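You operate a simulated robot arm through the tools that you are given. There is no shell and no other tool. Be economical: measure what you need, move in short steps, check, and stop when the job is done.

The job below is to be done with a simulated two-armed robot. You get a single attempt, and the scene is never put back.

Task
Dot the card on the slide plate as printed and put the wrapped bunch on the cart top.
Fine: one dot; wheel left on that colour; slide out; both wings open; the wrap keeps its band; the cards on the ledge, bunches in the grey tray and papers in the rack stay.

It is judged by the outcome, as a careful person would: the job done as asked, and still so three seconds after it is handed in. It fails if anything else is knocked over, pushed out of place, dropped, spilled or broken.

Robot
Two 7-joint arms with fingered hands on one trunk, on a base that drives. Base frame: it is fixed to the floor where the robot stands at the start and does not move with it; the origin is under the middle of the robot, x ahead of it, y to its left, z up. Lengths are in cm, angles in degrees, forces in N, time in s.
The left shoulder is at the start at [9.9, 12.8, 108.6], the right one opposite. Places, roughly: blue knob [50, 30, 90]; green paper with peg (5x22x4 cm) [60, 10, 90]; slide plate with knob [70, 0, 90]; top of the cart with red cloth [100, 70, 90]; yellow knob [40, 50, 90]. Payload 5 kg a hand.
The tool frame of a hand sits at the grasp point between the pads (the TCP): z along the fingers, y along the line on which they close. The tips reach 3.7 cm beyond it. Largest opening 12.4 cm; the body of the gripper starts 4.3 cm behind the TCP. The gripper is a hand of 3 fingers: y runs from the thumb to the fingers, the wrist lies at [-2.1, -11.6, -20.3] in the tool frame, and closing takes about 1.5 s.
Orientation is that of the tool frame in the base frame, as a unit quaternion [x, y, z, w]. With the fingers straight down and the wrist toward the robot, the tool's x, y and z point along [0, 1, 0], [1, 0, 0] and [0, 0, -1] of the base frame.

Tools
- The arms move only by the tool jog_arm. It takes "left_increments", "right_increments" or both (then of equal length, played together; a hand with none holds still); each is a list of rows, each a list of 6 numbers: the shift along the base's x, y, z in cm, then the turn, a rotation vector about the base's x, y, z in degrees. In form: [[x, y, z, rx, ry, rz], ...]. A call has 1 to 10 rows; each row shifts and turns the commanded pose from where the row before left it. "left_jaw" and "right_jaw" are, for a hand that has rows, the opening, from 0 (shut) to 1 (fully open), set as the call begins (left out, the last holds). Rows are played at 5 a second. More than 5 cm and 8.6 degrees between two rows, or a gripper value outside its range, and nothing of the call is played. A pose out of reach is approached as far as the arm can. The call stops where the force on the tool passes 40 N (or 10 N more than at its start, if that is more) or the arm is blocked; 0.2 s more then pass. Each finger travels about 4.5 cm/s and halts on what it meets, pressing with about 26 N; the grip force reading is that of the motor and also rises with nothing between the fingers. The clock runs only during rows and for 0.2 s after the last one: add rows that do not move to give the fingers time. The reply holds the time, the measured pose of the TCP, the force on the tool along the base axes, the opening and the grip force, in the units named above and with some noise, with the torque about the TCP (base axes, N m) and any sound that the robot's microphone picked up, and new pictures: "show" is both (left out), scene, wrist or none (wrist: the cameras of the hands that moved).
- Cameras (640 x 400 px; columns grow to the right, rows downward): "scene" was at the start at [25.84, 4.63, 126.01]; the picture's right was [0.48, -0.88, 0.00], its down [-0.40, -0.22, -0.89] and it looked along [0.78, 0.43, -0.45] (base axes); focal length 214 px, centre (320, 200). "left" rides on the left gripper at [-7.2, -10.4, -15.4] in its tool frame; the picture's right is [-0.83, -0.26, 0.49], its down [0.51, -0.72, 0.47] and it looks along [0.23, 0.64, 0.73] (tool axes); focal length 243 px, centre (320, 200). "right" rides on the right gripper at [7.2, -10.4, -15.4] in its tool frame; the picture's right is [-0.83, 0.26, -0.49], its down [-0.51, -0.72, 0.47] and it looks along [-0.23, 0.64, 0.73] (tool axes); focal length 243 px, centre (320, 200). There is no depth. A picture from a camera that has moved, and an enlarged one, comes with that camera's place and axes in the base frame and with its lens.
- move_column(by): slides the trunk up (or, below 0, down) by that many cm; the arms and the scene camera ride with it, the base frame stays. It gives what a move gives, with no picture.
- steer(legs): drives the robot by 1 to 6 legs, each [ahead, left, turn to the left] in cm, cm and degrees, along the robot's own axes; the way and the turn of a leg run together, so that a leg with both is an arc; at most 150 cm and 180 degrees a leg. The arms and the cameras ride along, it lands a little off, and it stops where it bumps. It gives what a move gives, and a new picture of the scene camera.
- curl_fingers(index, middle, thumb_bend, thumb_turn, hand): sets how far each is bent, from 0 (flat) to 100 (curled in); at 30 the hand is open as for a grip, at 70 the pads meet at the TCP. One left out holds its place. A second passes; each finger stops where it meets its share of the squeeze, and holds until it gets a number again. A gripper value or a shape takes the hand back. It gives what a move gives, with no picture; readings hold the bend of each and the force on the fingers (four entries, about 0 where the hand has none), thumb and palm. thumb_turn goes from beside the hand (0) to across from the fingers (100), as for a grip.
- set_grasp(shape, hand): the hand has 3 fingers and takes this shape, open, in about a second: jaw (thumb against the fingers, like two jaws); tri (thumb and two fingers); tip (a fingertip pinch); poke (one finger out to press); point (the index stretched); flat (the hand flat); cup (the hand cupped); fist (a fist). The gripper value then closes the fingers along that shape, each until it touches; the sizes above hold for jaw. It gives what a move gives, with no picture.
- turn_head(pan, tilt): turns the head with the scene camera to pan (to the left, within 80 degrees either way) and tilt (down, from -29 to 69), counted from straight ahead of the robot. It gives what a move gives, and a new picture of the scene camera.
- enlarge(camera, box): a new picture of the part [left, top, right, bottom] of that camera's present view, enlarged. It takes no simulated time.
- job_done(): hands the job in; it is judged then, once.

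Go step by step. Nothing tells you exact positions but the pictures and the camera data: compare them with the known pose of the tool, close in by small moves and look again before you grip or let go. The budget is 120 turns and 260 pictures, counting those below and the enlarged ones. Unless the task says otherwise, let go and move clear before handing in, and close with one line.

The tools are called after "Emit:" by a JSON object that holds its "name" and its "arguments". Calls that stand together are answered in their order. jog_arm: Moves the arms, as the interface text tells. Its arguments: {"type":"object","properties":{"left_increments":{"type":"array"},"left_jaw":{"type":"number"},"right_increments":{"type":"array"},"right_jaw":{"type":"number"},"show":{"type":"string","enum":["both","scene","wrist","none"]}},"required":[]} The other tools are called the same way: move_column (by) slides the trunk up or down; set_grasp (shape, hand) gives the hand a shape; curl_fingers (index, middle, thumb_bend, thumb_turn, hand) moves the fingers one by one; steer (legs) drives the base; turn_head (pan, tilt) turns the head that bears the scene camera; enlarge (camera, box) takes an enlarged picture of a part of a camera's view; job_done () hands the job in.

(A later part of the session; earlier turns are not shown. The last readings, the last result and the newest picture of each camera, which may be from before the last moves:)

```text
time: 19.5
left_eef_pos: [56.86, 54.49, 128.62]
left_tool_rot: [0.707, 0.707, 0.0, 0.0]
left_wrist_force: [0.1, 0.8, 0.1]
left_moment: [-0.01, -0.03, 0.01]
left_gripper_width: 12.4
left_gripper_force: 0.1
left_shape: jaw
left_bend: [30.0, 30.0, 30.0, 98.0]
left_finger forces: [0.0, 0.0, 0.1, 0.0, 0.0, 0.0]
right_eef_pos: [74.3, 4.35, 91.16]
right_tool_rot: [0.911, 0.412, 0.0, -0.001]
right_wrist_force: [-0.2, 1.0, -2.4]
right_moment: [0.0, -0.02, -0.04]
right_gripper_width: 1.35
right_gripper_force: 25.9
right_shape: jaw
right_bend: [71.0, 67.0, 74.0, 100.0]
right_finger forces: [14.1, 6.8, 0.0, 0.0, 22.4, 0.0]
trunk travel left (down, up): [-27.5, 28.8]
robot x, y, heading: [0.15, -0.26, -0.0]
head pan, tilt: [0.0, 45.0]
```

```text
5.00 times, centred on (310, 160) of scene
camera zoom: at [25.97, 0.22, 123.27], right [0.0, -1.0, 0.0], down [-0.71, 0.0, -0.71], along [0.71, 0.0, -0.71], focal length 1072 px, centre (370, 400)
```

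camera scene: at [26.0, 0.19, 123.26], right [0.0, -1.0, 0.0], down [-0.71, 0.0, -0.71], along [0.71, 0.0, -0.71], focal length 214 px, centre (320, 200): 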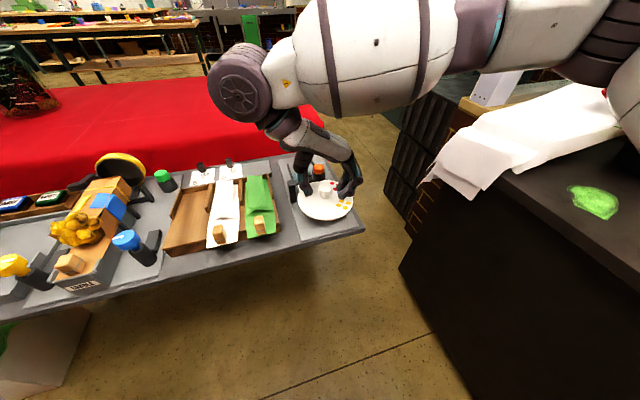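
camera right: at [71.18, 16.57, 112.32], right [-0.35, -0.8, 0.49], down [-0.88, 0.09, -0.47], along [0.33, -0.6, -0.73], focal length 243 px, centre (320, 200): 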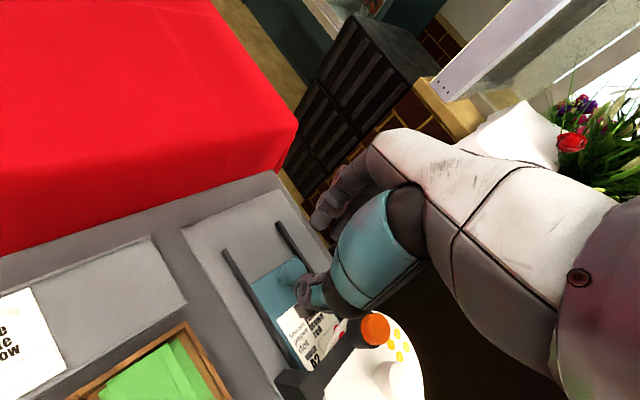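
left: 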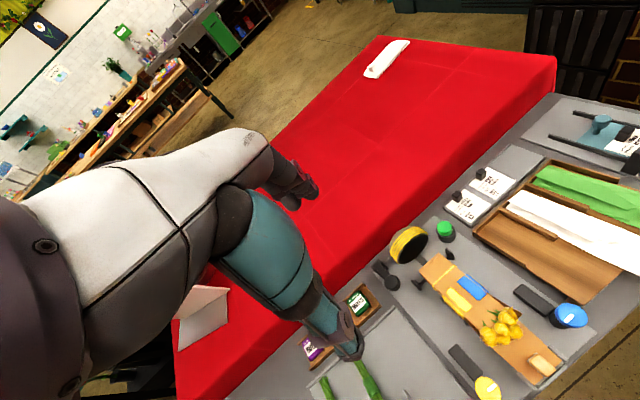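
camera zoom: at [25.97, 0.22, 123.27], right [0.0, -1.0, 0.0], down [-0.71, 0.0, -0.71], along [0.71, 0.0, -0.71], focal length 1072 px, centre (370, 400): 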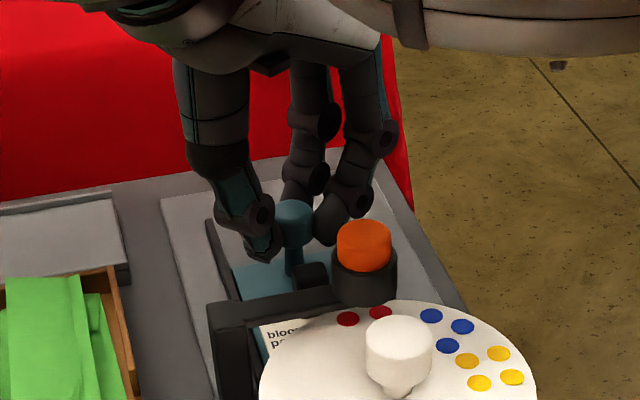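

The knob is gripped, so I'll pull the slide out along the rails.

Emit:
{"name": "jog_arm", "arguments": {"right_increments": [[0.93, 0.37, 0, 0, 0, 0], [0.93, 0.37, 0, 0, 0, 0], [0.93, 0.37, 0, 0, 0, 0], [0.93, 0.37, 0, 0, 0, 0], [0, 0, 0, 0, 0, 0]], "show": "wrist"}}

Emit:
{"name": "enlarge", "arguments": {"camera": "scene", "box": [270, 120, 350, 200]}}

```text
time: 20.7
left_eef_pos: [57.03, 54.44, 128.48]
left_tool_rot: [0.707, 0.707, 0.001, -0.001]
left_wrist_force: [0.3, 0.2, 0.9]
left_moment: [0.05, -0.03, 0.05]
left_gripper_width: 12.36
left_gripper_force: 0.0
left_shape: jaw
left_bend: [30.0, 30.0, 30.0, 98.0]
left_finger forces: [0.0, 0.1, 0.0, 0.0, 0.1, 0.0]
right_eef_pos: [78.03, 5.6, 91.22]
right_tool_rot: [0.911, 0.413, 0.0, 0.001]
right_wrist_force: [2.6, -6.4, -8.3]
right_moment: [-0.2, -0.14, -0.04]
right_gripper_width: 1.31
right_gripper_force: 26.5
right_shape: jaw
right_bend: [71.0, 67.0, 74.0, 100.0]
right_finger forces: [15.5, 10.1, 0.0, 0.1, 20.0, 0.0]
trunk travel left (down, up): [-27.5, 28.8]
robot x, y, heading: [0.07, -0.27, 0.1]
head pan, tilt: [0.0, 45.0]
camera right: at [75.01, 18.01, 106.69], right [-0.35, -0.8, 0.49], down [-0.88, 0.09, -0.47], along [0.33, -0.6, -0.73], focal length 243 px, centre (320, 200)
```

right: 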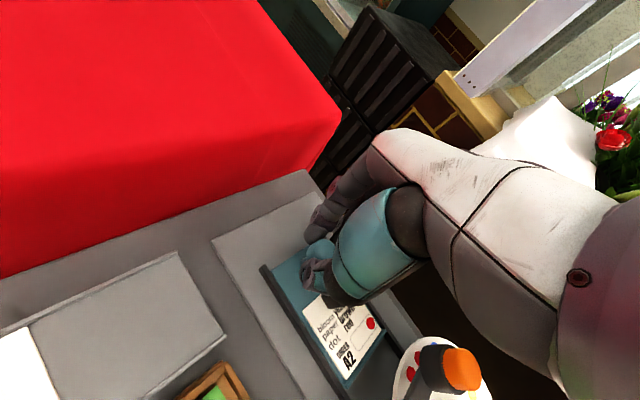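

```text
5.00 times, centred on (310, 160) of scene
camera zoom: at [26.06, 0.11, 123.24], right [0.0, -1.0, 0.0], down [-0.71, 0.0, -0.71], along [0.71, 0.0, -0.71], focal length 1072 px, centre (370, 400)
```

zoom: 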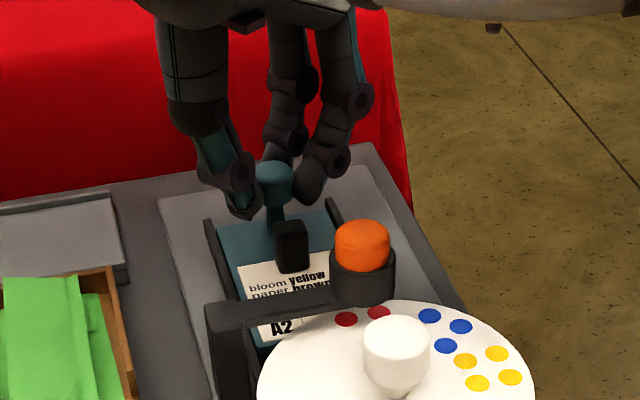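

The red dot is in the box and the slide is moving well. I'll keep pulling gently toward the end stop.

Emit:
{"name": "jog_arm", "arguments": {"right_increments": [[0.93, 0.34, 0, 0, 0, 0], [0.93, 0.34, 0, 0, 0, 0], [0.93, 0.34, 0, 0, 0, 0], [0.93, 0.34, 0, 0, 0, 0], [0, 0, 0, 0, 0, 0]], "show": "wrist"}}

Emit:
{"name": "enlarge", "arguments": {"camera": "scene", "box": [270, 120, 350, 200]}}

```text
time: 21.9
left_eef_pos: [57.02, 54.43, 128.62]
left_tool_rot: [0.707, 0.707, 0.001, -0.001]
left_wrist_force: [0.1, 0.1, 0.2]
left_moment: [-0.02, 0.0, 0.02]
left_gripper_width: 12.34
left_gripper_force: 0.0
left_shape: jaw
left_bend: [30.0, 30.0, 30.0, 98.0]
left_finger forces: [0.0, 0.0, 0.1, 0.1, 0.1, 0.0]
right_eef_pos: [81.85, 7.03, 91.17]
right_tool_rot: [0.911, 0.412, 0.0, -0.001]
right_wrist_force: [-0.1, -12.6, -8.6]
right_moment: [-0.44, -0.14, -0.02]
right_gripper_width: 1.27
right_gripper_force: 26.0
right_shape: jaw
right_bend: [71.0, 66.0, 74.0, 100.0]
right_finger forces: [14.1, 16.5, 0.0, 0.0, 17.5, 0.0]
trunk travel left (down, up): [-27.5, 28.8]
robot x, y, heading: [-0.11, -0.17, 0.1]
head pan, tilt: [0.0, 45.0]
camera right: at [78.76, 19.32, 106.71], right [-0.35, -0.8, 0.49], down [-0.88, 0.09, -0.47], along [0.33, -0.6, -0.73], focal length 243 px, centre (320, 200)
```

right: 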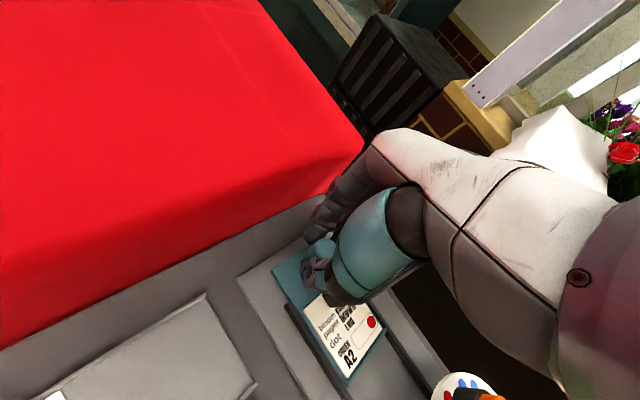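

```text
5.00 times, centred on (310, 160) of scene
camera zoom: at [26.07, 0.06, 123.24], right [0.0, -1.0, 0.0], down [-0.71, 0.0, -0.71], along [0.71, 0.0, -0.71], focal length 1072 px, centre (370, 400)
```

zoom: 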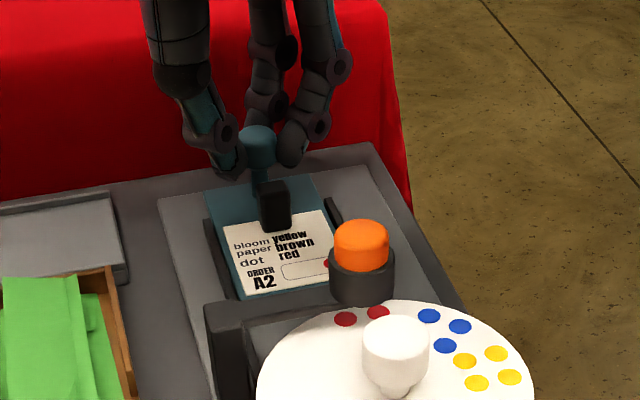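

The slide is about 8.5 cm out, with the side force growing because my direction is slightly off. I'll correct and try a little further for the stop.

Emit:
{"name": "jog_arm", "arguments": {"right_increments": [[0.6, -0.2, 0, 0, 0, 0], [0.6, 0.1, 0, 0, 0, 0], [0.6, 0.2, 0, 0, 0, 0], [0, 0, 0, 0, 0, 0]], "show": "none"}}

Emit:
{"name": "enlarge", "arguments": {"camera": "scene", "box": [270, 120, 350, 200]}}

```text
time: 22.9
left_eef_pos: [57.17, 54.47, 128.6]
left_tool_rot: [0.707, 0.707, 0.0, 0.0]
left_wrist_force: [-0.9, 0.3, -0.5]
left_moment: [0.03, 0.04, 0.03]
left_gripper_width: 12.38
left_gripper_force: 0.0
left_shape: jaw
left_bend: [30.0, 30.0, 30.0, 98.0]
left_finger forces: [0.1, 0.1, 0.1, 0.0, 0.1, 0.0]
right_eef_pos: [83.59, 7.13, 91.35]
right_tool_rot: [0.911, 0.413, 0.001, 0.0]
right_wrist_force: [0.2, 0.2, -0.3]
right_moment: [0.02, 0.03, -0.01]
right_gripper_width: 1.05
right_gripper_force: 26.2
right_shape: jaw
right_bend: [73.0, 72.0, 76.0, 100.0]
right_finger forces: [0.0, 0.1, 0.0, 0.0, 0.0, 0.0]
trunk travel left (down, up): [-27.5, 28.8]
robot x, y, heading: [0.09, 0.07, 0.1]
head pan, tilt: [0.0, 45.0]
```

```text
5.00 times, centred on (310, 160) of scene
camera zoom: at [26.07, 0.15, 123.26], right [0.0, -1.0, 0.0], down [-0.71, 0.0, -0.71], along [0.71, 0.0, -0.71], focal length 1072 px, centre (370, 400)
```

zoom: 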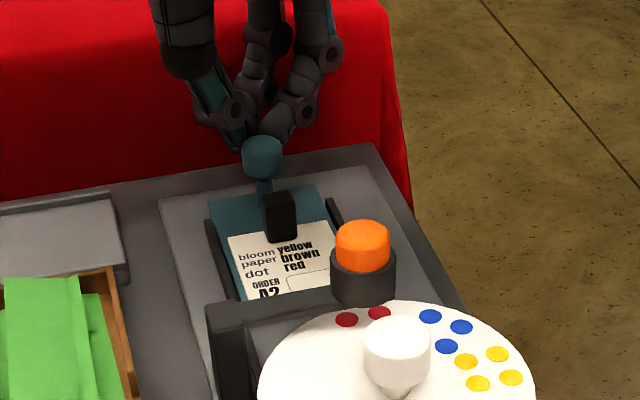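

The fingers slipped off and the slide crept back about 1 cm, so the stop is probably close. I'll lift and re-grip for a gentle final pull.

Emit:
{"name": "jog_arm", "arguments": {"right_increments": [[0.4, 0.1, 0, 0, 0, 0], [0, 0, 4, 0, 0, 0], [0, 0, 3, 0, 0, 0], [-2.7, -0.7, 0, 0, 0, 0], [0, 0, 0, 0, 0, 0], [0, 0, 0, 0, 0, 0]], "show": "none"}}

Emit:
{"name": "jog_arm", "arguments": {"right_increments": [[0, 0, 0, 0, 0, 0], [0, 0, 0, 0, 0, 0], [0, 0, 0, 0, 0, 0], [0, 0, 0, 0, 0, 0]], "right_jaw": 0.35, "show": "wrist"}}

Emit:
{"name": "enlarge", "arguments": {"camera": "scene", "box": [270, 110, 350, 190]}}

Emit:
{"name": "enlarge", "arguments": {"camera": "right", "box": [220, 200, 420, 360]}}

```text
time: 24.3
left_eef_pos: [56.95, 54.61, 128.67]
left_tool_rot: [0.708, 0.707, 0.0, 0.0]
left_wrist_force: [0.2, -0.2, -1.1]
left_moment: [0.0, -0.01, 0.01]
left_gripper_width: 12.36
left_gripper_force: 0.0
left_shape: jaw
left_bend: [30.0, 30.0, 30.0, 98.0]
left_finger forces: [0.1, 0.0, 0.0, 0.0, 0.1, 0.0]
right_eef_pos: [81.15, 6.63, 98.43]
right_tool_rot: [0.911, 0.413, 0.0, 0.0]
right_wrist_force: [-0.5, -0.4, 0.2]
right_moment: [0.0, 0.0, -0.01]
right_gripper_width: 1.05
right_gripper_force: 26.0
right_shape: jaw
right_bend: [73.0, 72.0, 76.0, 100.0]
right_finger forces: [0.1, 0.1, 0.1, 0.1, 0.0, 0.0]
trunk travel left (down, up): [-27.5, 28.8]
robot x, y, heading: [-0.06, 0.06, -0.0]
head pan, tilt: [0.0, 45.0]
```

```text
time: 25.3
left_eef_pos: [56.79, 54.58, 128.67]
left_tool_rot: [0.707, 0.707, 0.0, 0.0]
left_wrist_force: [0.3, -0.4, 0.2]
left_moment: [-0.03, 0.03, -0.01]
left_gripper_width: 12.35
left_gripper_force: 0.1
left_shape: jaw
left_bend: [30.0, 30.0, 30.0, 98.0]
left_finger forces: [0.0, 0.0, 0.1, 0.0, 0.1, 0.0]
right_eef_pos: [81.13, 6.52, 98.33]
right_tool_rot: [0.91, 0.414, 0.0, 0.001]
right_wrist_force: [0.2, 0.5, 0.7]
right_moment: [0.0, 0.01, -0.05]
right_gripper_width: 4.31
right_gripper_force: 0.0
right_shape: jaw
right_bend: [74.0, 52.0, 73.0, 100.0]
right_finger forces: [0.0, 0.0, 0.1, 0.1, 0.0, 0.1]
trunk travel left (down, up): [-27.5, 28.8]
robot x, y, heading: [0.22, 0.27, 0.1]
head pan, tilt: [0.0, 45.0]
camera right: at [78.02, 18.88, 113.8], right [-0.35, -0.8, 0.49], down [-0.88, 0.09, -0.47], along [0.33, -0.6, -0.73], focal length 243 px, centre (320, 200)
```

right: 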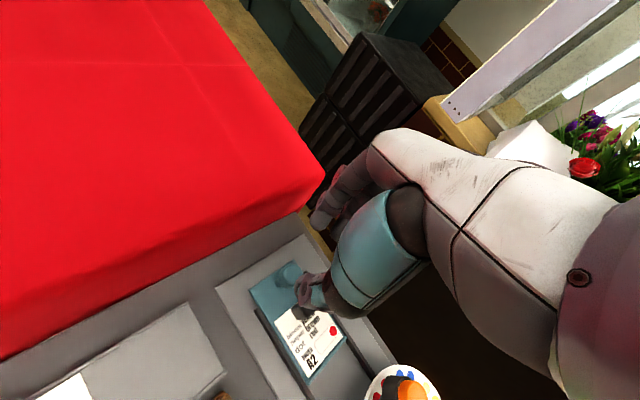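

```text
5.00 times, centred on (310, 150) of scene
camera zoom: at [25.96, 0.2, 123.27], right [0.0, -1.0, 0.0], down [-0.71, 0.0, -0.71], along [0.71, 0.0, -0.71], focal length 1072 px, centre (370, 450)
```

zoom: 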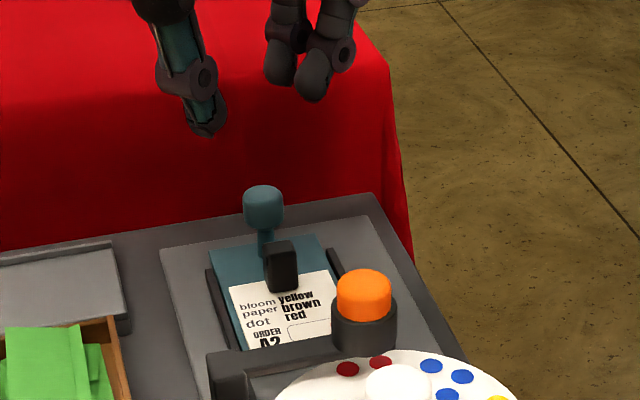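

```text
2.50 times, centred on (320, 280) of right
camera zoom: at [78.02, 18.88, 113.8], right [-0.35, -0.8, 0.49], down [-0.88, 0.09, -0.47], along [0.33, -0.6, -0.73], focal length 606 px, centre (320, 0)
```

zoom: 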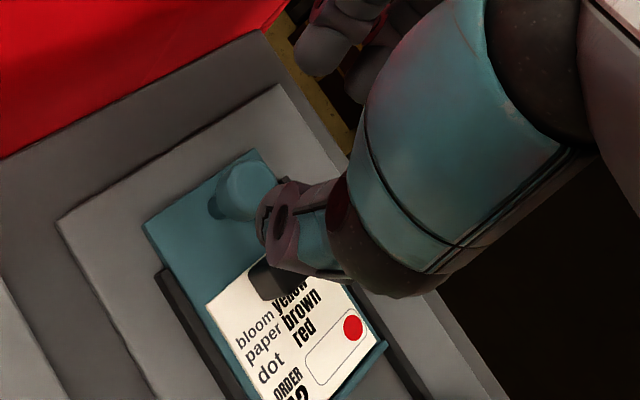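

The card shows exactly one red dot in its box. I'll re-grip the slide knob and pull outward along a slope of 0.32.

Emit:
{"name": "jog_arm", "arguments": {"right_increments": [[-0.3, -0.1, -2.5, 0, 0, 0], [0, 0, -2.5, 0, 0, 0], [0, 0, -2.4, 0, 0, 0], [0, 0, 0, 0, 0, 0]], "show": "none"}}

Emit:
{"name": "jog_arm", "arguments": {"right_increments": [[0, 0, 0, 0, 0, 0], [0, 0, 0, 0, 0, 0], [0, 0, 0, 0, 0, 0], [0, 0, 0, 0, 0, 0], [0.5, 0.16, 0, 0, 0, 0], [0.5, 0.16, 0, 0, 0, 0], [0, 0, 0, 0, 0, 0]], "right_jaw": 0, "show": "none"}}

Emit:
{"name": "enlarge", "arguments": {"camera": "scene", "box": [270, 110, 350, 190]}}

```text
time: 26.3
left_eef_pos: [56.96, 54.57, 128.68]
left_tool_rot: [0.707, 0.707, 0.0, 0.0]
left_wrist_force: [-0.1, 0.2, -0.2]
left_moment: [-0.01, -0.02, 0.02]
left_gripper_width: 12.37
left_gripper_force: 0.1
left_shape: jaw
left_bend: [30.0, 30.0, 30.0, 98.0]
left_finger forces: [0.1, 0.1, 0.0, 0.0, 0.1, 0.0]
right_eef_pos: [81.03, 6.36, 90.95]
right_tool_rot: [0.911, 0.413, 0.0, 0.0]
right_wrist_force: [-0.6, -0.3, -0.8]
right_moment: [0.0, 0.01, -0.02]
right_gripper_width: 4.32
right_gripper_force: 0.2
right_shape: jaw
right_bend: [74.0, 52.0, 73.0, 100.0]
right_finger forces: [0.0, 0.0, 0.1, 0.0, 0.0, 0.0]
trunk travel left (down, up): [-27.5, 28.8]
robot x, y, heading: [-0.09, 0.01, 0.1]
head pan, tilt: [0.0, 45.0]
```

```text
time: 27.9
left_eef_pos: [56.86, 54.46, 128.59]
left_tool_rot: [0.707, 0.707, 0.0, -0.001]
left_wrist_force: [0.1, -0.1, 0.2]
left_moment: [0.0, 0.0, 0.01]
left_gripper_width: 12.36
left_gripper_force: 0.0
left_shape: jaw
left_bend: [30.0, 30.0, 30.0, 98.0]
left_finger forces: [0.0, 0.1, 0.0, 0.1, 0.0, 0.0]
right_eef_pos: [81.98, 6.66, 90.8]
right_tool_rot: [0.911, 0.413, -0.001, 0.0]
right_wrist_force: [-0.9, 2.5, -7.0]
right_moment: [0.05, 0.0, 0.01]
right_gripper_width: 1.4
right_gripper_force: 26.2
right_shape: jaw
right_bend: [71.0, 68.0, 74.0, 100.0]
right_finger forces: [12.8, 6.9, 0.1, 0.0, 22.8, 0.1]
trunk travel left (down, up): [-27.5, 28.8]
robot x, y, heading: [0.04, -0.27, 0.3]
head pan, tilt: [0.0, 45.0]
```

```text
5.00 times, centred on (310, 150) of scene
camera zoom: at [26.01, 0.23, 123.25], right [0.0, -1.0, 0.0], down [-0.71, 0.0, -0.71], along [0.71, 0.0, -0.71], focal length 1072 px, centre (370, 450)
```

zoom: 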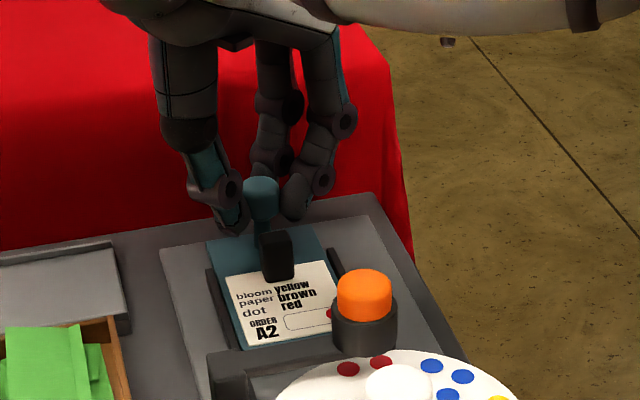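

The grip is good and the slide still moves freely. I'll continue in small steps.

Emit:
{"name": "jog_arm", "arguments": {"right_increments": [[0.4, 0.13, 0, 0, 0, 0], [0.4, 0.13, 0, 0, 0, 0], [0, 0, 0, 0, 0, 0]], "show": "none"}}

Emit:
{"name": "enlarge", "arguments": {"camera": "scene", "box": [270, 110, 350, 190]}}

```text
time: 28.7
left_eef_pos: [56.86, 54.36, 128.73]
left_tool_rot: [0.707, 0.707, 0.001, 0.001]
left_wrist_force: [-1.0, 0.4, -0.4]
left_moment: [-0.02, 0.01, 0.03]
left_gripper_width: 12.36
left_gripper_force: 0.0
left_shape: jaw
left_bend: [30.0, 30.0, 30.0, 98.0]
left_finger forces: [0.0, 0.1, 0.0, 0.0, 0.0, 0.0]
right_eef_pos: [82.58, 7.0, 90.86]
right_tool_rot: [0.91, 0.414, 0.0, 0.001]
right_wrist_force: [-18.2, -2.0, -8.1]
right_moment: [-0.07, 0.35, 0.02]
right_gripper_width: 1.28
right_gripper_force: 25.7
right_shape: jaw
right_bend: [72.0, 68.0, 73.0, 100.0]
right_finger forces: [6.1, 10.6, 0.0, 0.1, 24.6, 0.0]
trunk travel left (down, up): [-27.5, 28.8]
robot x, y, heading: [-0.04, -0.08, 0.1]
head pan, tilt: [0.0, 45.0]
```

```text
5.00 times, centred on (310, 150) of scene
camera zoom: at [25.82, 0.18, 123.3], right [0.0, -1.0, 0.0], down [-0.71, 0.0, -0.71], along [0.71, 0.0, -0.71], focal length 1072 px, centre (370, 450)
```

zoom: 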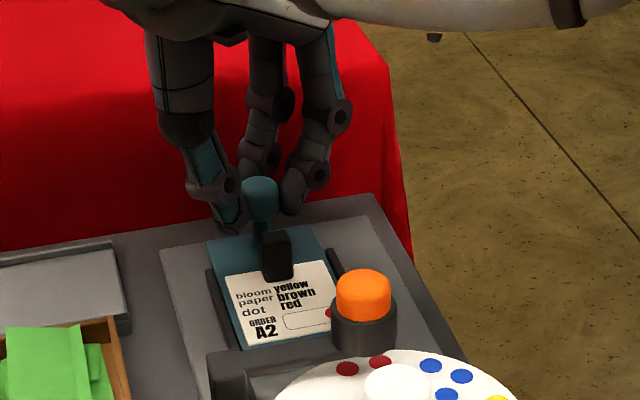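

The stop is reached at 18 N, so the slide is fully out. I'll relax, open and lift away.

Emit:
{"name": "jog_arm", "arguments": {"right_increments": [[-0.55, -0.18, 0, 0, 0, 0], [0, 0, 0, 0, 0, 0]], "show": "none"}}

Emit:
{"name": "jog_arm", "arguments": {"right_increments": [[0, 0, 0, 0, 0, 0], [0, 0, 0, 0, 0, 0], [0, 0, 0, 0, 0, 0], [0, 0, 0, 0, 0, 0], [0, 0, 3, 0, 0, 0], [0, 0, 4, 0, 0, 0], [0, 0, 5, 0, 0, 0], [0, 0, 5, 0, 0, 0], [0, 0, 5, 0, 0, 0]], "right_jaw": 0.4, "show": "none"}}

Emit:
{"name": "enlarge", "arguments": {"camera": "scene", "box": [270, 130, 370, 230]}}

Emit:
{"name": "enlarge", "arguments": {"camera": "right", "box": [150, 180, 350, 340]}}

```text
time: 29.3
left_eef_pos: [56.88, 54.64, 128.69]
left_tool_rot: [0.708, 0.707, 0.0, 0.0]
left_wrist_force: [0.1, 0.8, 0.5]
left_moment: [0.02, -0.01, 0.03]
left_gripper_width: 12.36
left_gripper_force: 0.1
left_shape: jaw
left_bend: [30.0, 30.0, 30.0, 98.0]
left_finger forces: [0.0, 0.0, 0.1, 0.0, 0.0, 0.0]
right_eef_pos: [82.19, 6.77, 90.91]
right_tool_rot: [0.911, 0.413, 0.001, 0.0]
right_wrist_force: [-0.4, 4.4, -0.2]
right_moment: [0.09, -0.02, 0.03]
right_gripper_width: 1.3
right_gripper_force: 26.2
right_shape: jaw
right_bend: [72.0, 67.0, 73.0, 100.0]
right_finger forces: [15.3, 11.2, 0.1, 0.0, 21.2, 0.1]
trunk travel left (down, up): [-27.5, 28.8]
robot x, y, heading: [0.04, -0.22, 0.3]
head pan, tilt: [0.0, 45.0]
```

```text
time: 31.3
left_eef_pos: [56.82, 54.61, 128.74]
left_tool_rot: [0.707, 0.707, 0.0, 0.001]
left_wrist_force: [-1.2, 1.5, 0.1]
left_moment: [-0.03, 0.01, -0.01]
left_gripper_width: 12.36
left_gripper_force: 0.1
left_shape: jaw
left_bend: [30.0, 30.0, 30.0, 98.0]
left_finger forces: [0.0, 0.1, 0.0, 0.1, 0.0, 0.0]
right_eef_pos: [81.82, 6.99, 113.02]
right_tool_rot: [0.911, 0.413, 0.0, -0.001]
right_wrist_force: [-0.5, 0.3, -0.8]
right_moment: [-0.04, -0.03, -0.01]
right_gripper_width: 4.91
right_gripper_force: 0.1
right_shape: jaw
right_bend: [74.0, 49.0, 72.0, 100.0]
right_finger forces: [0.0, 0.0, 0.0, 0.1, 0.0, 0.0]
trunk travel left (down, up): [-27.5, 28.8]
robot x, y, heading: [-0.26, 0.17, -0.0]
head pan, tilt: [0.0, 45.0]
```

```text
4.00 times, centred on (320, 180) of scene
camera zoom: at [25.81, 0.23, 123.3], right [0.0, -1.0, 0.0], down [-0.71, 0.0, -0.71], along [0.71, 0.0, -0.71], focal length 858 px, centre (320, 280)
```

zoom: 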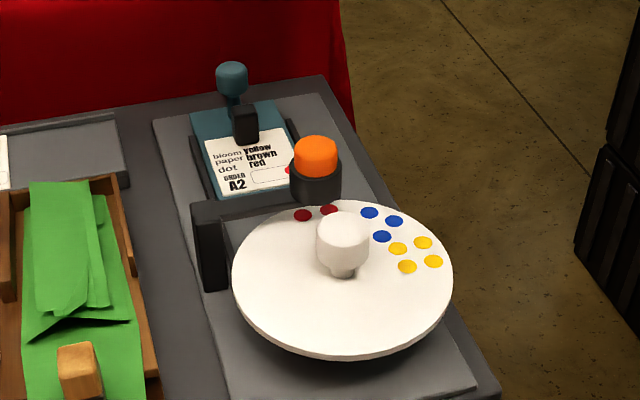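

```text
2.50 times, centred on (250, 260) of right
camera zoom: at [78.94, 19.3, 128.4], right [-0.35, -0.8, 0.49], down [-0.88, 0.09, -0.47], along [0.33, -0.6, -0.73], focal length 606 px, centre (495, 50)
```

zoom: 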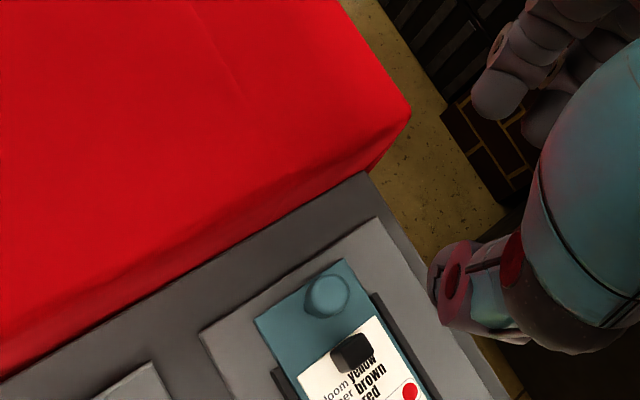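

The dot station is finished. I'll tuck the right arm back and turn the head to the cradle.

Emit:
{"name": "jog_arm", "arguments": {"right_increments": [[-2, -1.2, 1.5, 0, 0, 6.8], [-2, -1.2, 1.5, 0, 0, 6.8], [-2, -1.2, 1.5, 0, 0, 6.8], [-2, -1.2, 1.5, 0, 0, 6.8], [-2, -1.2, 1.5, 0, 0, 6.8], [-2, -1.2, 1.5, 0, 0, 6.8], [-1, -1.2, 1.5, 0, 0, 0], [0, -1.2, 1.5, 0, 0, 0]], "right_jaw": 0.4, "show": "none"}}

Emit:
{"name": "turn_head", "arguments": {"pan": 40, "tilt": 45}}

Emit:
{"name": "enlarge", "arguments": {"camera": "scene", "box": [210, 110, 350, 230]}}

```text
time: 33.1
left_eef_pos: [56.83, 54.39, 128.68]
left_tool_rot: [0.707, 0.707, -0.001, 0.0]
left_wrist_force: [0.6, -0.8, 0.5]
left_moment: [-0.01, 0.03, 0.01]
left_gripper_width: 12.37
left_gripper_force: 0.0
left_shape: jaw
left_bend: [30.0, 30.0, 30.0, 98.0]
left_finger forces: [0.1, 0.0, 0.0, 0.1, 0.1, 0.1]
right_eef_pos: [68.95, -2.93, 124.72]
right_tool_rot: [0.71, 0.704, 0.001, -0.001]
right_wrist_force: [0.1, -0.1, -0.1]
right_moment: [0.0, 0.04, 0.0]
right_gripper_width: 4.92
right_gripper_force: 0.1
right_shape: jaw
right_bend: [74.0, 49.0, 72.0, 100.0]
right_finger forces: [0.0, 0.0, 0.0, 0.1, 0.1, 0.0]
trunk travel left (down, up): [-27.5, 28.8]
robot x, y, heading: [-0.12, 0.23, 0.0]
head pan, tilt: [0.0, 45.0]
```

```text
time: 34.1
left_eef_pos: [57.02, 54.52, 128.68]
left_tool_rot: [0.707, 0.707, 0.0, 0.0]
left_wrist_force: [-0.6, 0.2, 0.4]
left_moment: [0.02, -0.02, 0.02]
left_gripper_width: 12.35
left_gripper_force: 0.0
left_shape: jaw
left_bend: [30.0, 30.0, 30.0, 98.0]
left_finger forces: [0.0, 0.1, 0.0, 0.1, 0.0, 0.0]
right_eef_pos: [68.98, -2.92, 124.76]
right_tool_rot: [0.71, 0.704, 0.0, 0.0]
right_wrist_force: [-0.3, -0.4, 0.5]
right_moment: [-0.02, 0.02, 0.01]
right_gripper_width: 4.93
right_gripper_force: 0.0
right_shape: jaw
right_bend: [74.0, 49.0, 72.0, 100.0]
right_finger forces: [0.0, 0.1, 0.0, 0.0, 0.0, 0.1]
trunk travel left (down, up): [-27.5, 28.8]
robot x, y, heading: [-0.43, 0.21, 0.3]
head pan, tilt: [40.0, 45.0]
camera scene: at [24.05, 5.42, 123.27], right [0.64, -0.77, 0.0], down [-0.54, -0.45, -0.71], along [0.54, 0.45, -0.71], focal length 214 px, centre (320, 200)
```

scene: 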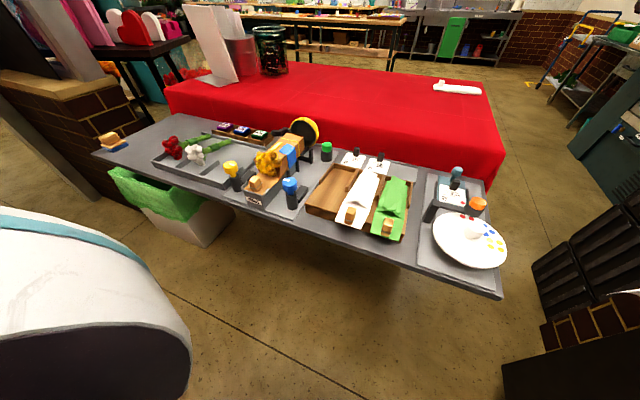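

```text
3.33 times, centred on (280, 170) of scene
camera zoom: at [24.05, 5.42, 123.27], right [0.64, -0.77, 0.0], down [-0.54, -0.45, -0.71], along [0.54, 0.45, -0.71], focal length 715 px, centre (453, 300)
```

zoom: 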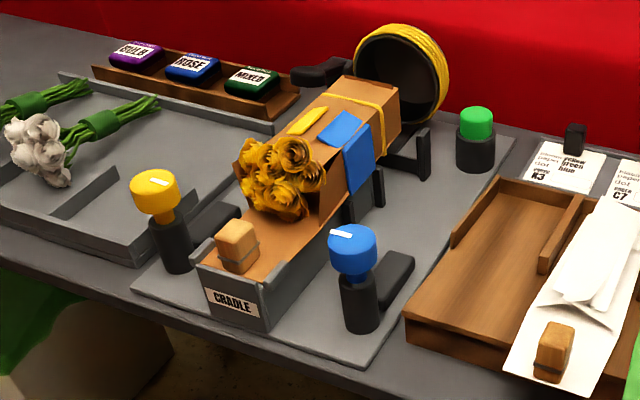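

The blue knob top is at about [47.4, 33.7, 92.9] and the yellow at [42.8, 48.9, 92.7], both too close to the trunk. I'll back up about 12 cm.

Emit:
{"name": "steer", "arguments": {"legs": [[-13, 0, 0]]}}

Emit:
{"name": "enlarge", "arguments": {"camera": "scene", "box": [210, 90, 350, 210]}}

Emit:
{"name": "enlarge", "arguments": {"camera": "left", "box": [380, 150, 640, 310]}}

```text
time: 35.4
left_eef_pos: [44.48, 54.43, 128.5]
left_tool_rot: [0.708, 0.706, 0.0, -0.001]
left_wrist_force: [0.6, 0.8, -0.4]
left_moment: [-0.01, 0.03, -0.02]
left_gripper_width: 12.38
left_gripper_force: 0.1
left_shape: jaw
left_bend: [30.0, 30.0, 30.0, 98.0]
left_finger forces: [0.0, 0.0, 0.0, 0.1, 0.0, 0.0]
right_eef_pos: [56.5, -2.94, 124.67]
right_tool_rot: [0.71, 0.704, -0.001, -0.001]
right_wrist_force: [-0.7, 0.1, 0.4]
right_moment: [0.02, 0.02, 0.0]
right_gripper_width: 4.94
right_gripper_force: 0.1
right_shape: jaw
right_bend: [74.0, 49.0, 72.0, 100.0]
right_finger forces: [0.1, 0.0, 0.0, 0.1, 0.0, 0.1]
trunk travel left (down, up): [-27.5, 28.8]
robot x, y, heading: [-12.96, -0.04, 0.2]
head pan, tilt: [40.0, 45.0]
camera scene: at [11.55, 5.4, 123.22], right [0.64, -0.77, 0.0], down [-0.54, -0.45, -0.71], along [0.54, 0.45, -0.71], focal length 214 px, centre (320, 200)
```

scene: 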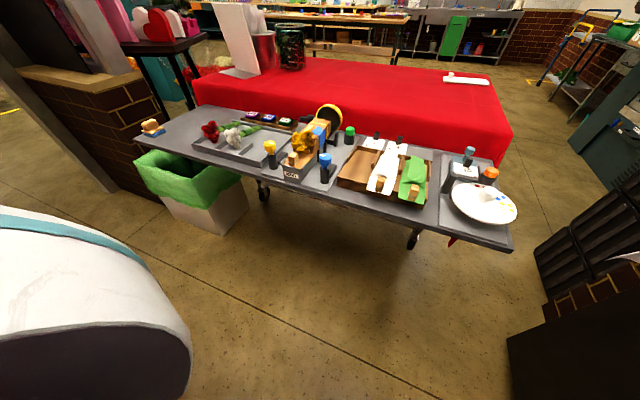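

```text
3.33 times, centred on (280, 150) of scene
camera zoom: at [11.55, 5.4, 123.22], right [0.64, -0.77, 0.0], down [-0.54, -0.45, -0.71], along [0.54, 0.45, -0.71], focal length 715 px, centre (453, 367)
```

zoom: 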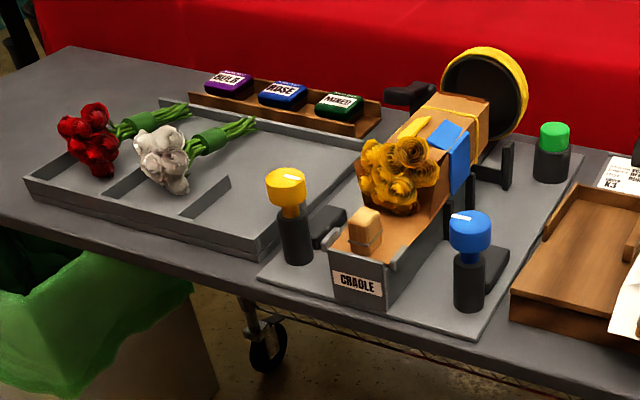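

```text
2.46 times, centred on (510, 230) of left
camera zoom: at [34.18, 47.05, 143.96], right [-0.26, -0.83, -0.49], down [-0.72, 0.51, -0.47], along [0.64, 0.23, -0.73], focal length 597 px, centre (-148, 126)
```

zoom: 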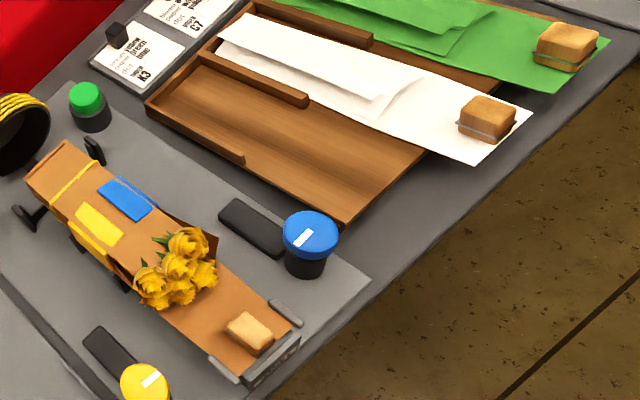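

The blue and yellow knob positions are confirmed. I'll bring the left hand above the blue knob.

Emit:
{"name": "jog_arm", "arguments": {"left_increments": [[0.42, -2.97, -3.2, 0, 0, 0], [0.42, -2.97, -3.2, 0, 0, 0], [0.42, -2.97, -3.2, 0, 0, 0], [0.42, -2.97, -3.2, 0, 0, 0], [0.42, -2.97, -3.2, 0, 0, 0], [0.42, -2.97, -3.2, 0, 0, 0], [0.42, -2.97, -3.2, 0, 0, 0], [0, 0, 0, 0, 0, 0]], "left_jaw": 0.45, "show": "wrist"}}

Emit:
{"name": "enlarge", "arguments": {"camera": "scene", "box": [230, 80, 370, 200]}}

```text
time: 37.2
left_eef_pos: [47.2, 33.59, 106.25]
left_tool_rot: [0.707, 0.707, 0.0, 0.0]
left_wrist_force: [-0.3, -0.1, 0.2]
left_moment: [-0.05, 0.0, 0.01]
left_gripper_width: 5.6
left_gripper_force: 0.0
left_shape: jaw
left_bend: [74.0, 47.0, 71.0, 100.0]
left_finger forces: [0.0, 0.0, 0.1, 0.0, 0.0, 0.1]
right_eef_pos: [56.26, -2.79, 124.71]
right_tool_rot: [0.71, 0.704, 0.0, 0.0]
right_wrist_force: [0.5, 0.4, 0.1]
right_moment: [-0.04, -0.03, 0.0]
right_gripper_width: 4.93
right_gripper_force: 0.1
right_shape: jaw
right_bend: [74.0, 49.0, 72.0, 100.0]
right_finger forces: [0.0, 0.1, 0.0, 0.0, 0.0, 0.0]
trunk travel left (down, up): [-27.5, 28.8]
robot x, y, heading: [-12.72, 0.13, -0.4]
head pan, tilt: [40.0, 45.0]
camera left: at [36.74, 26.2, 121.78], right [-0.26, -0.83, -0.49], down [-0.72, 0.51, -0.47], along [0.64, 0.23, -0.73], focal length 243 px, centre (320, 200)
```

left: 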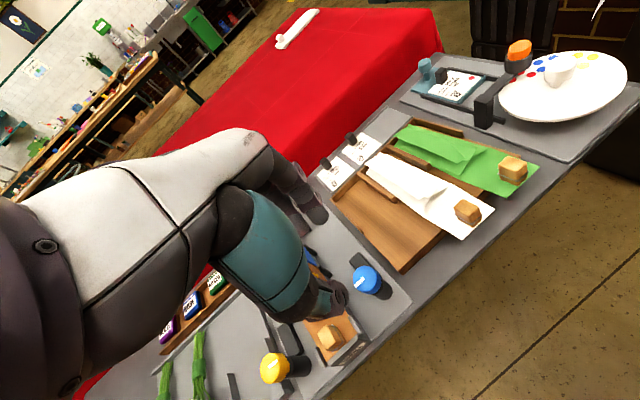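

```text
3.33 times, centred on (300, 140) of scene
camera zoom: at [11.32, 5.47, 123.28], right [0.64, -0.77, 0.0], down [-0.54, -0.45, -0.71], along [0.54, 0.45, -0.71], focal length 715 px, centre (387, 400)
```

zoom: 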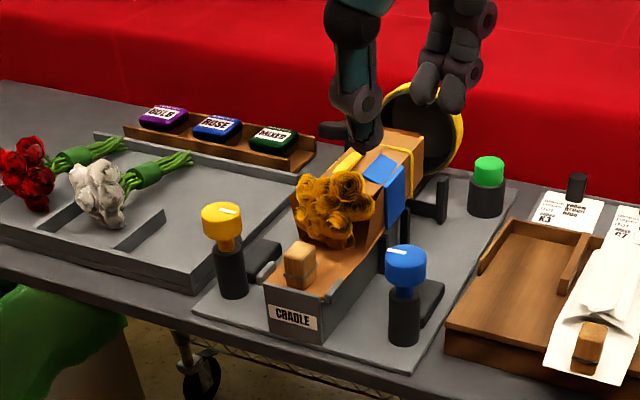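

The hand is nearly over the blue knob. I'll lower partway and check alignment.

Emit:
{"name": "jog_arm", "arguments": {"left_increments": [[0, 0, -3.5, 0, 0, 0], [0, 0, -3.5, 0, 0, 0], [0, 0, 0, 0, 0, 0]], "show": "none"}}

Emit:
{"name": "enlarge", "arguments": {"camera": "scene", "box": [260, 100, 360, 200]}}

Emit:
{"name": "enlarge", "arguments": {"camera": "left", "box": [250, 200, 450, 400]}}

```text
time: 38.0
left_eef_pos: [47.28, 33.4, 99.42]
left_tool_rot: [0.708, 0.706, 0.0, 0.0]
left_wrist_force: [0.3, -0.2, -0.2]
left_moment: [-0.01, -0.03, 0.02]
left_gripper_width: 5.59
left_gripper_force: 0.1
left_shape: jaw
left_bend: [74.0, 47.0, 71.0, 100.0]
left_finger forces: [0.1, 0.1, 0.0, 0.0, 0.0, 0.1]
right_eef_pos: [56.18, -2.9, 124.78]
right_tool_rot: [0.71, 0.704, 0.0, -0.001]
right_wrist_force: [-0.3, 0.1, -0.5]
right_moment: [0.03, 0.0, 0.0]
right_gripper_width: 4.95
right_gripper_force: 0.0
right_shape: jaw
right_bend: [74.0, 49.0, 72.0, 100.0]
right_finger forces: [0.0, 0.0, 0.0, 0.0, 0.1, 0.0]
trunk travel left (down, up): [-27.5, 28.8]
robot x, y, heading: [-12.83, 0.25, 0.0]
head pan, tilt: [40.0, 45.0]
```

```text
4.00 times, centred on (310, 150) of scene
camera zoom: at [11.33, 5.35, 123.29], right [0.64, -0.77, 0.0], down [-0.54, -0.45, -0.71], along [0.54, 0.45, -0.71], focal length 858 px, centre (360, 400)
```

zoom: 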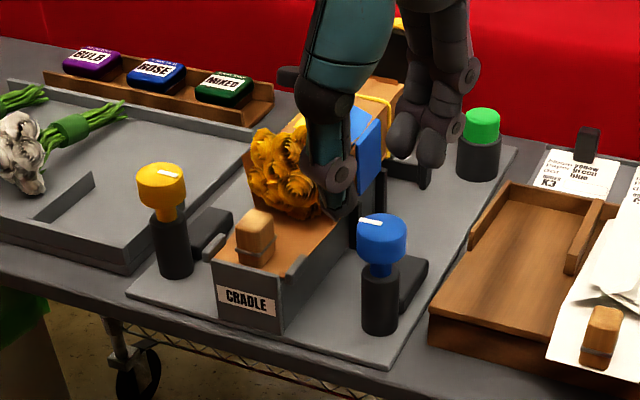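

```text
2.00 times, centred on (350, 300) of left
camera zoom: at [36.9, 26.12, 114.74], right [-0.26, -0.83, -0.49], down [-0.72, 0.51, -0.47], along [0.64, 0.23, -0.73], focal length 485 px, centre (260, 0)
```

zoom: 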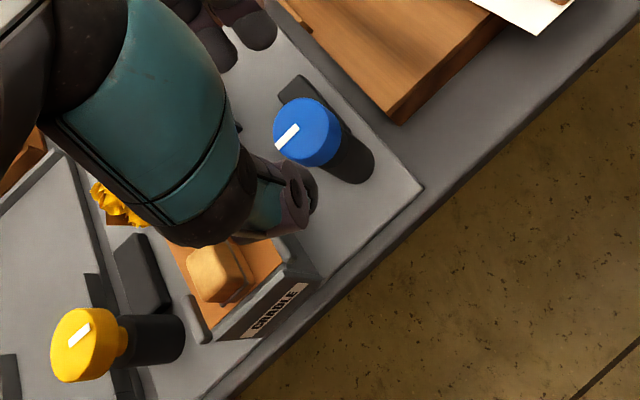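

The tips are centred within a few millimetres. I'll trim slightly, descend and close.

Emit:
{"name": "jog_arm", "arguments": {"left_increments": [[-0.2, -0.25, -2.7, 0, 0, 0], [0, 0, -2.6, 0, 0, 0], [0, 0, 0, 0, 0, 0]], "show": "none"}}

Emit:
{"name": "enlarge", "arguments": {"camera": "scene", "box": [260, 100, 360, 200]}}

Emit:
{"name": "jog_arm", "arguments": {"left_increments": [[0, 0, 0, 0, 0, 0], [0, 0, 0, 0, 0, 0], [0, 0, 0, 0, 0, 0], [0, 0, 0, 0, 0, 0], [0, 0, 0, 0, 0, 0], [0, 0, 0, 0, 0, 0]], "left_jaw": 0, "show": "none"}}

Emit:
{"name": "enlarge", "arguments": {"camera": "scene", "box": [260, 100, 360, 200]}}

```text
time: 38.8
left_eef_pos: [47.35, 33.29, 93.95]
left_tool_rot: [0.708, 0.706, 0.001, 0.001]
left_wrist_force: [0.1, 0.9, -0.8]
left_moment: [-0.01, -0.05, -0.02]
left_gripper_width: 5.64
left_gripper_force: 0.1
left_shape: jaw
left_bend: [74.0, 47.0, 71.0, 100.0]
left_finger forces: [0.1, 0.0, 0.1, 0.1, 0.0, 0.0]
right_eef_pos: [56.27, -2.87, 124.67]
right_tool_rot: [0.71, 0.704, -0.001, 0.001]
right_wrist_force: [0.7, -0.2, 1.0]
right_moment: [-0.02, -0.01, 0.05]
right_gripper_width: 4.95
right_gripper_force: 0.1
right_shape: jaw
right_bend: [74.0, 49.0, 72.0, 100.0]
right_finger forces: [0.0, 0.0, 0.0, 0.1, 0.0, 0.0]
trunk travel left (down, up): [-27.5, 28.8]
robot x, y, heading: [-12.66, -0.08, -0.2]
head pan, tilt: [40.0, 45.0]
```

```text
4.00 times, centred on (310, 150) of scene
camera zoom: at [11.34, 5.38, 123.28], right [0.64, -0.77, 0.0], down [-0.54, -0.45, -0.71], along [0.54, 0.45, -0.71], focal length 858 px, centre (360, 400)
```

zoom: 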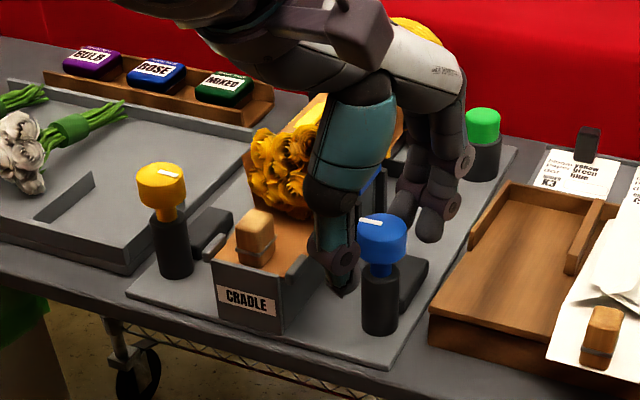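

```text
time: 40.2
left_eef_pos: [47.12, 33.41, 93.77]
left_tool_rot: [0.707, 0.707, 0.0, -0.001]
left_wrist_force: [-0.8, -0.9, -3.0]
left_moment: [-0.02, 0.03, -0.03]
left_gripper_width: 2.28
left_gripper_force: 25.9
left_shape: jaw
left_bend: [73.0, 60.0, 74.0, 100.0]
left_finger forces: [14.2, 7.4, 0.0, 0.0, 22.5, 0.1]
right_eef_pos: [56.38, -2.94, 124.75]
right_tool_rot: [0.71, 0.704, -0.001, 0.0]
right_wrist_force: [-0.8, 0.7, -0.5]
right_moment: [-0.02, 0.0, -0.03]
right_gripper_width: 4.93
right_gripper_force: 0.1
right_shape: jaw
right_bend: [74.0, 49.0, 72.0, 100.0]
right_finger forces: [0.0, 0.1, 0.0, 0.0, 0.0, 0.1]
trunk travel left (down, up): [-27.5, 28.8]
robot x, y, heading: [-12.72, 0.23, -0.1]
head pan, tilt: [40.0, 45.0]
```

```text
4.00 times, centred on (310, 150) of scene
camera zoom: at [11.39, 5.4, 123.27], right [0.64, -0.77, 0.0], down [-0.54, -0.45, -0.71], along [0.54, 0.45, -0.71], focal length 858 px, centre (360, 400)
```

zoom: 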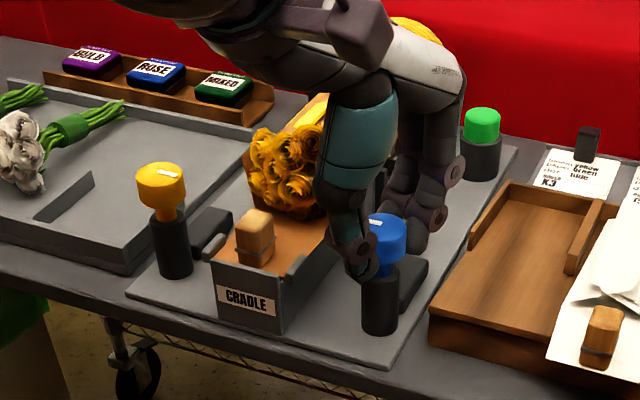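

I have the knob firmly. I'll try a small counter-clockwise turn and read the torque and the wing.

Emit:
{"name": "jog_arm", "arguments": {"left_increments": [[0, 0, 0, 0, 0, 6], [0, 0, 0, 0, 0, 6], [0, 0, 0, 0, 0, 6], [0, 0, 0, 0, 0, 0]], "show": "none"}}

Emit:
{"name": "enlarge", "arguments": {"camera": "scene", "box": [260, 80, 360, 180]}}

```text
time: 41.2
left_eef_pos: [47.37, 33.22, 93.9]
left_tool_rot: [0.589, 0.808, 0.0, 0.0]
left_wrist_force: [6.6, -20.0, -4.7]
left_moment: [-0.54, -0.29, -0.45]
left_gripper_width: 2.21
left_gripper_force: 25.8
left_shape: jaw
left_bend: [73.0, 59.0, 74.0, 100.0]
left_finger forces: [26.9, 8.4, 0.0, 0.0, 22.6, 0.1]
right_eef_pos: [56.4, -3.1, 124.65]
right_tool_rot: [0.71, 0.704, 0.001, -0.001]
right_wrist_force: [0.7, 0.0, 0.8]
right_moment: [-0.03, -0.02, -0.03]
right_gripper_width: 4.91
right_gripper_force: 0.0
right_shape: jaw
right_bend: [74.0, 49.0, 72.0, 100.0]
right_finger forces: [0.0, 0.0, 0.0, 0.1, 0.1, 0.0]
trunk travel left (down, up): [-27.5, 28.8]
robot x, y, heading: [-12.61, 0.27, 0.1]
head pan, tilt: [40.0, 45.0]
```

```text
4.00 times, centred on (310, 130) of scene
camera zoom: at [11.48, 5.21, 123.26], right [0.64, -0.77, 0.0], down [-0.54, -0.45, -0.71], along [0.54, 0.45, -0.71], focal length 858 px, centre (360, 480)
```

zoom: 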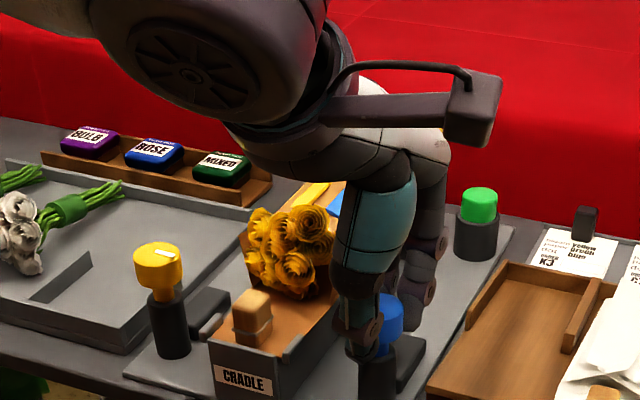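

Counter-clockwise meets a stop (-0.45 N m and a 20 N side force). I'll turn back and go clockwise.

Emit:
{"name": "jog_arm", "arguments": {"left_increments": [[0, 0, 0, 0, 0, -6], [0, 0, 0, 0, 0, -6], [0, 0, 0, 0, 0, -6], [0, 0, 0, 0, 0, -6], [0, 0, 0, 0, 0, -6], [0, 0, 0, 0, 0, -6], [0, 0, 0, 0, 0, 0]], "show": "none"}}

Emit:
{"name": "enlarge", "arguments": {"camera": "scene", "box": [260, 80, 360, 180]}}

```text
time: 42.8
left_eef_pos: [47.11, 33.39, 93.76]
left_tool_rot: [0.81, 0.587, 0.0, 0.0]
left_wrist_force: [2.7, 4.5, 1.9]
left_moment: [0.04, -0.22, 0.01]
left_gripper_width: 2.22
left_gripper_force: 25.8
left_shape: jaw
left_bend: [73.0, 60.0, 75.0, 100.0]
left_finger forces: [18.0, 14.2, 0.0, 0.1, 23.4, 0.0]
right_eef_pos: [56.31, -2.79, 124.68]
right_tool_rot: [0.71, 0.704, 0.0, 0.001]
right_wrist_force: [-0.1, 0.4, -0.7]
right_moment: [0.02, 0.0, 0.02]
right_gripper_width: 4.93
right_gripper_force: 0.0
right_shape: jaw
right_bend: [74.0, 49.0, 72.0, 100.0]
right_finger forces: [0.0, 0.0, 0.0, 0.1, 0.1, 0.0]
trunk travel left (down, up): [-27.5, 28.8]
robot x, y, heading: [-12.25, 0.11, 0.2]
head pan, tilt: [40.0, 45.0]
```

```text
4.00 times, centred on (310, 130) of scene
camera zoom: at [11.4, 5.44, 123.26], right [0.64, -0.77, 0.0], down [-0.54, -0.45, -0.71], along [0.54, 0.45, -0.71], focal length 858 px, centre (360, 480)
```

zoom: 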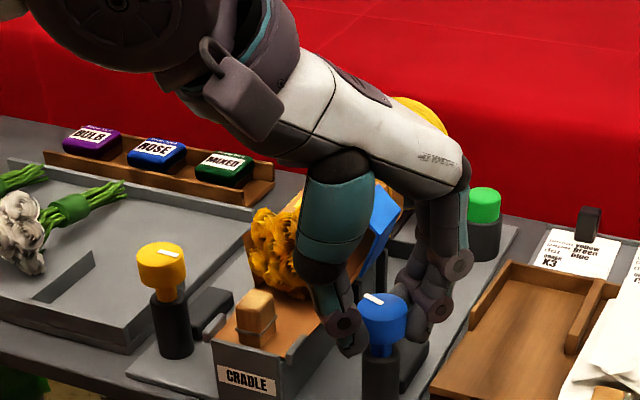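

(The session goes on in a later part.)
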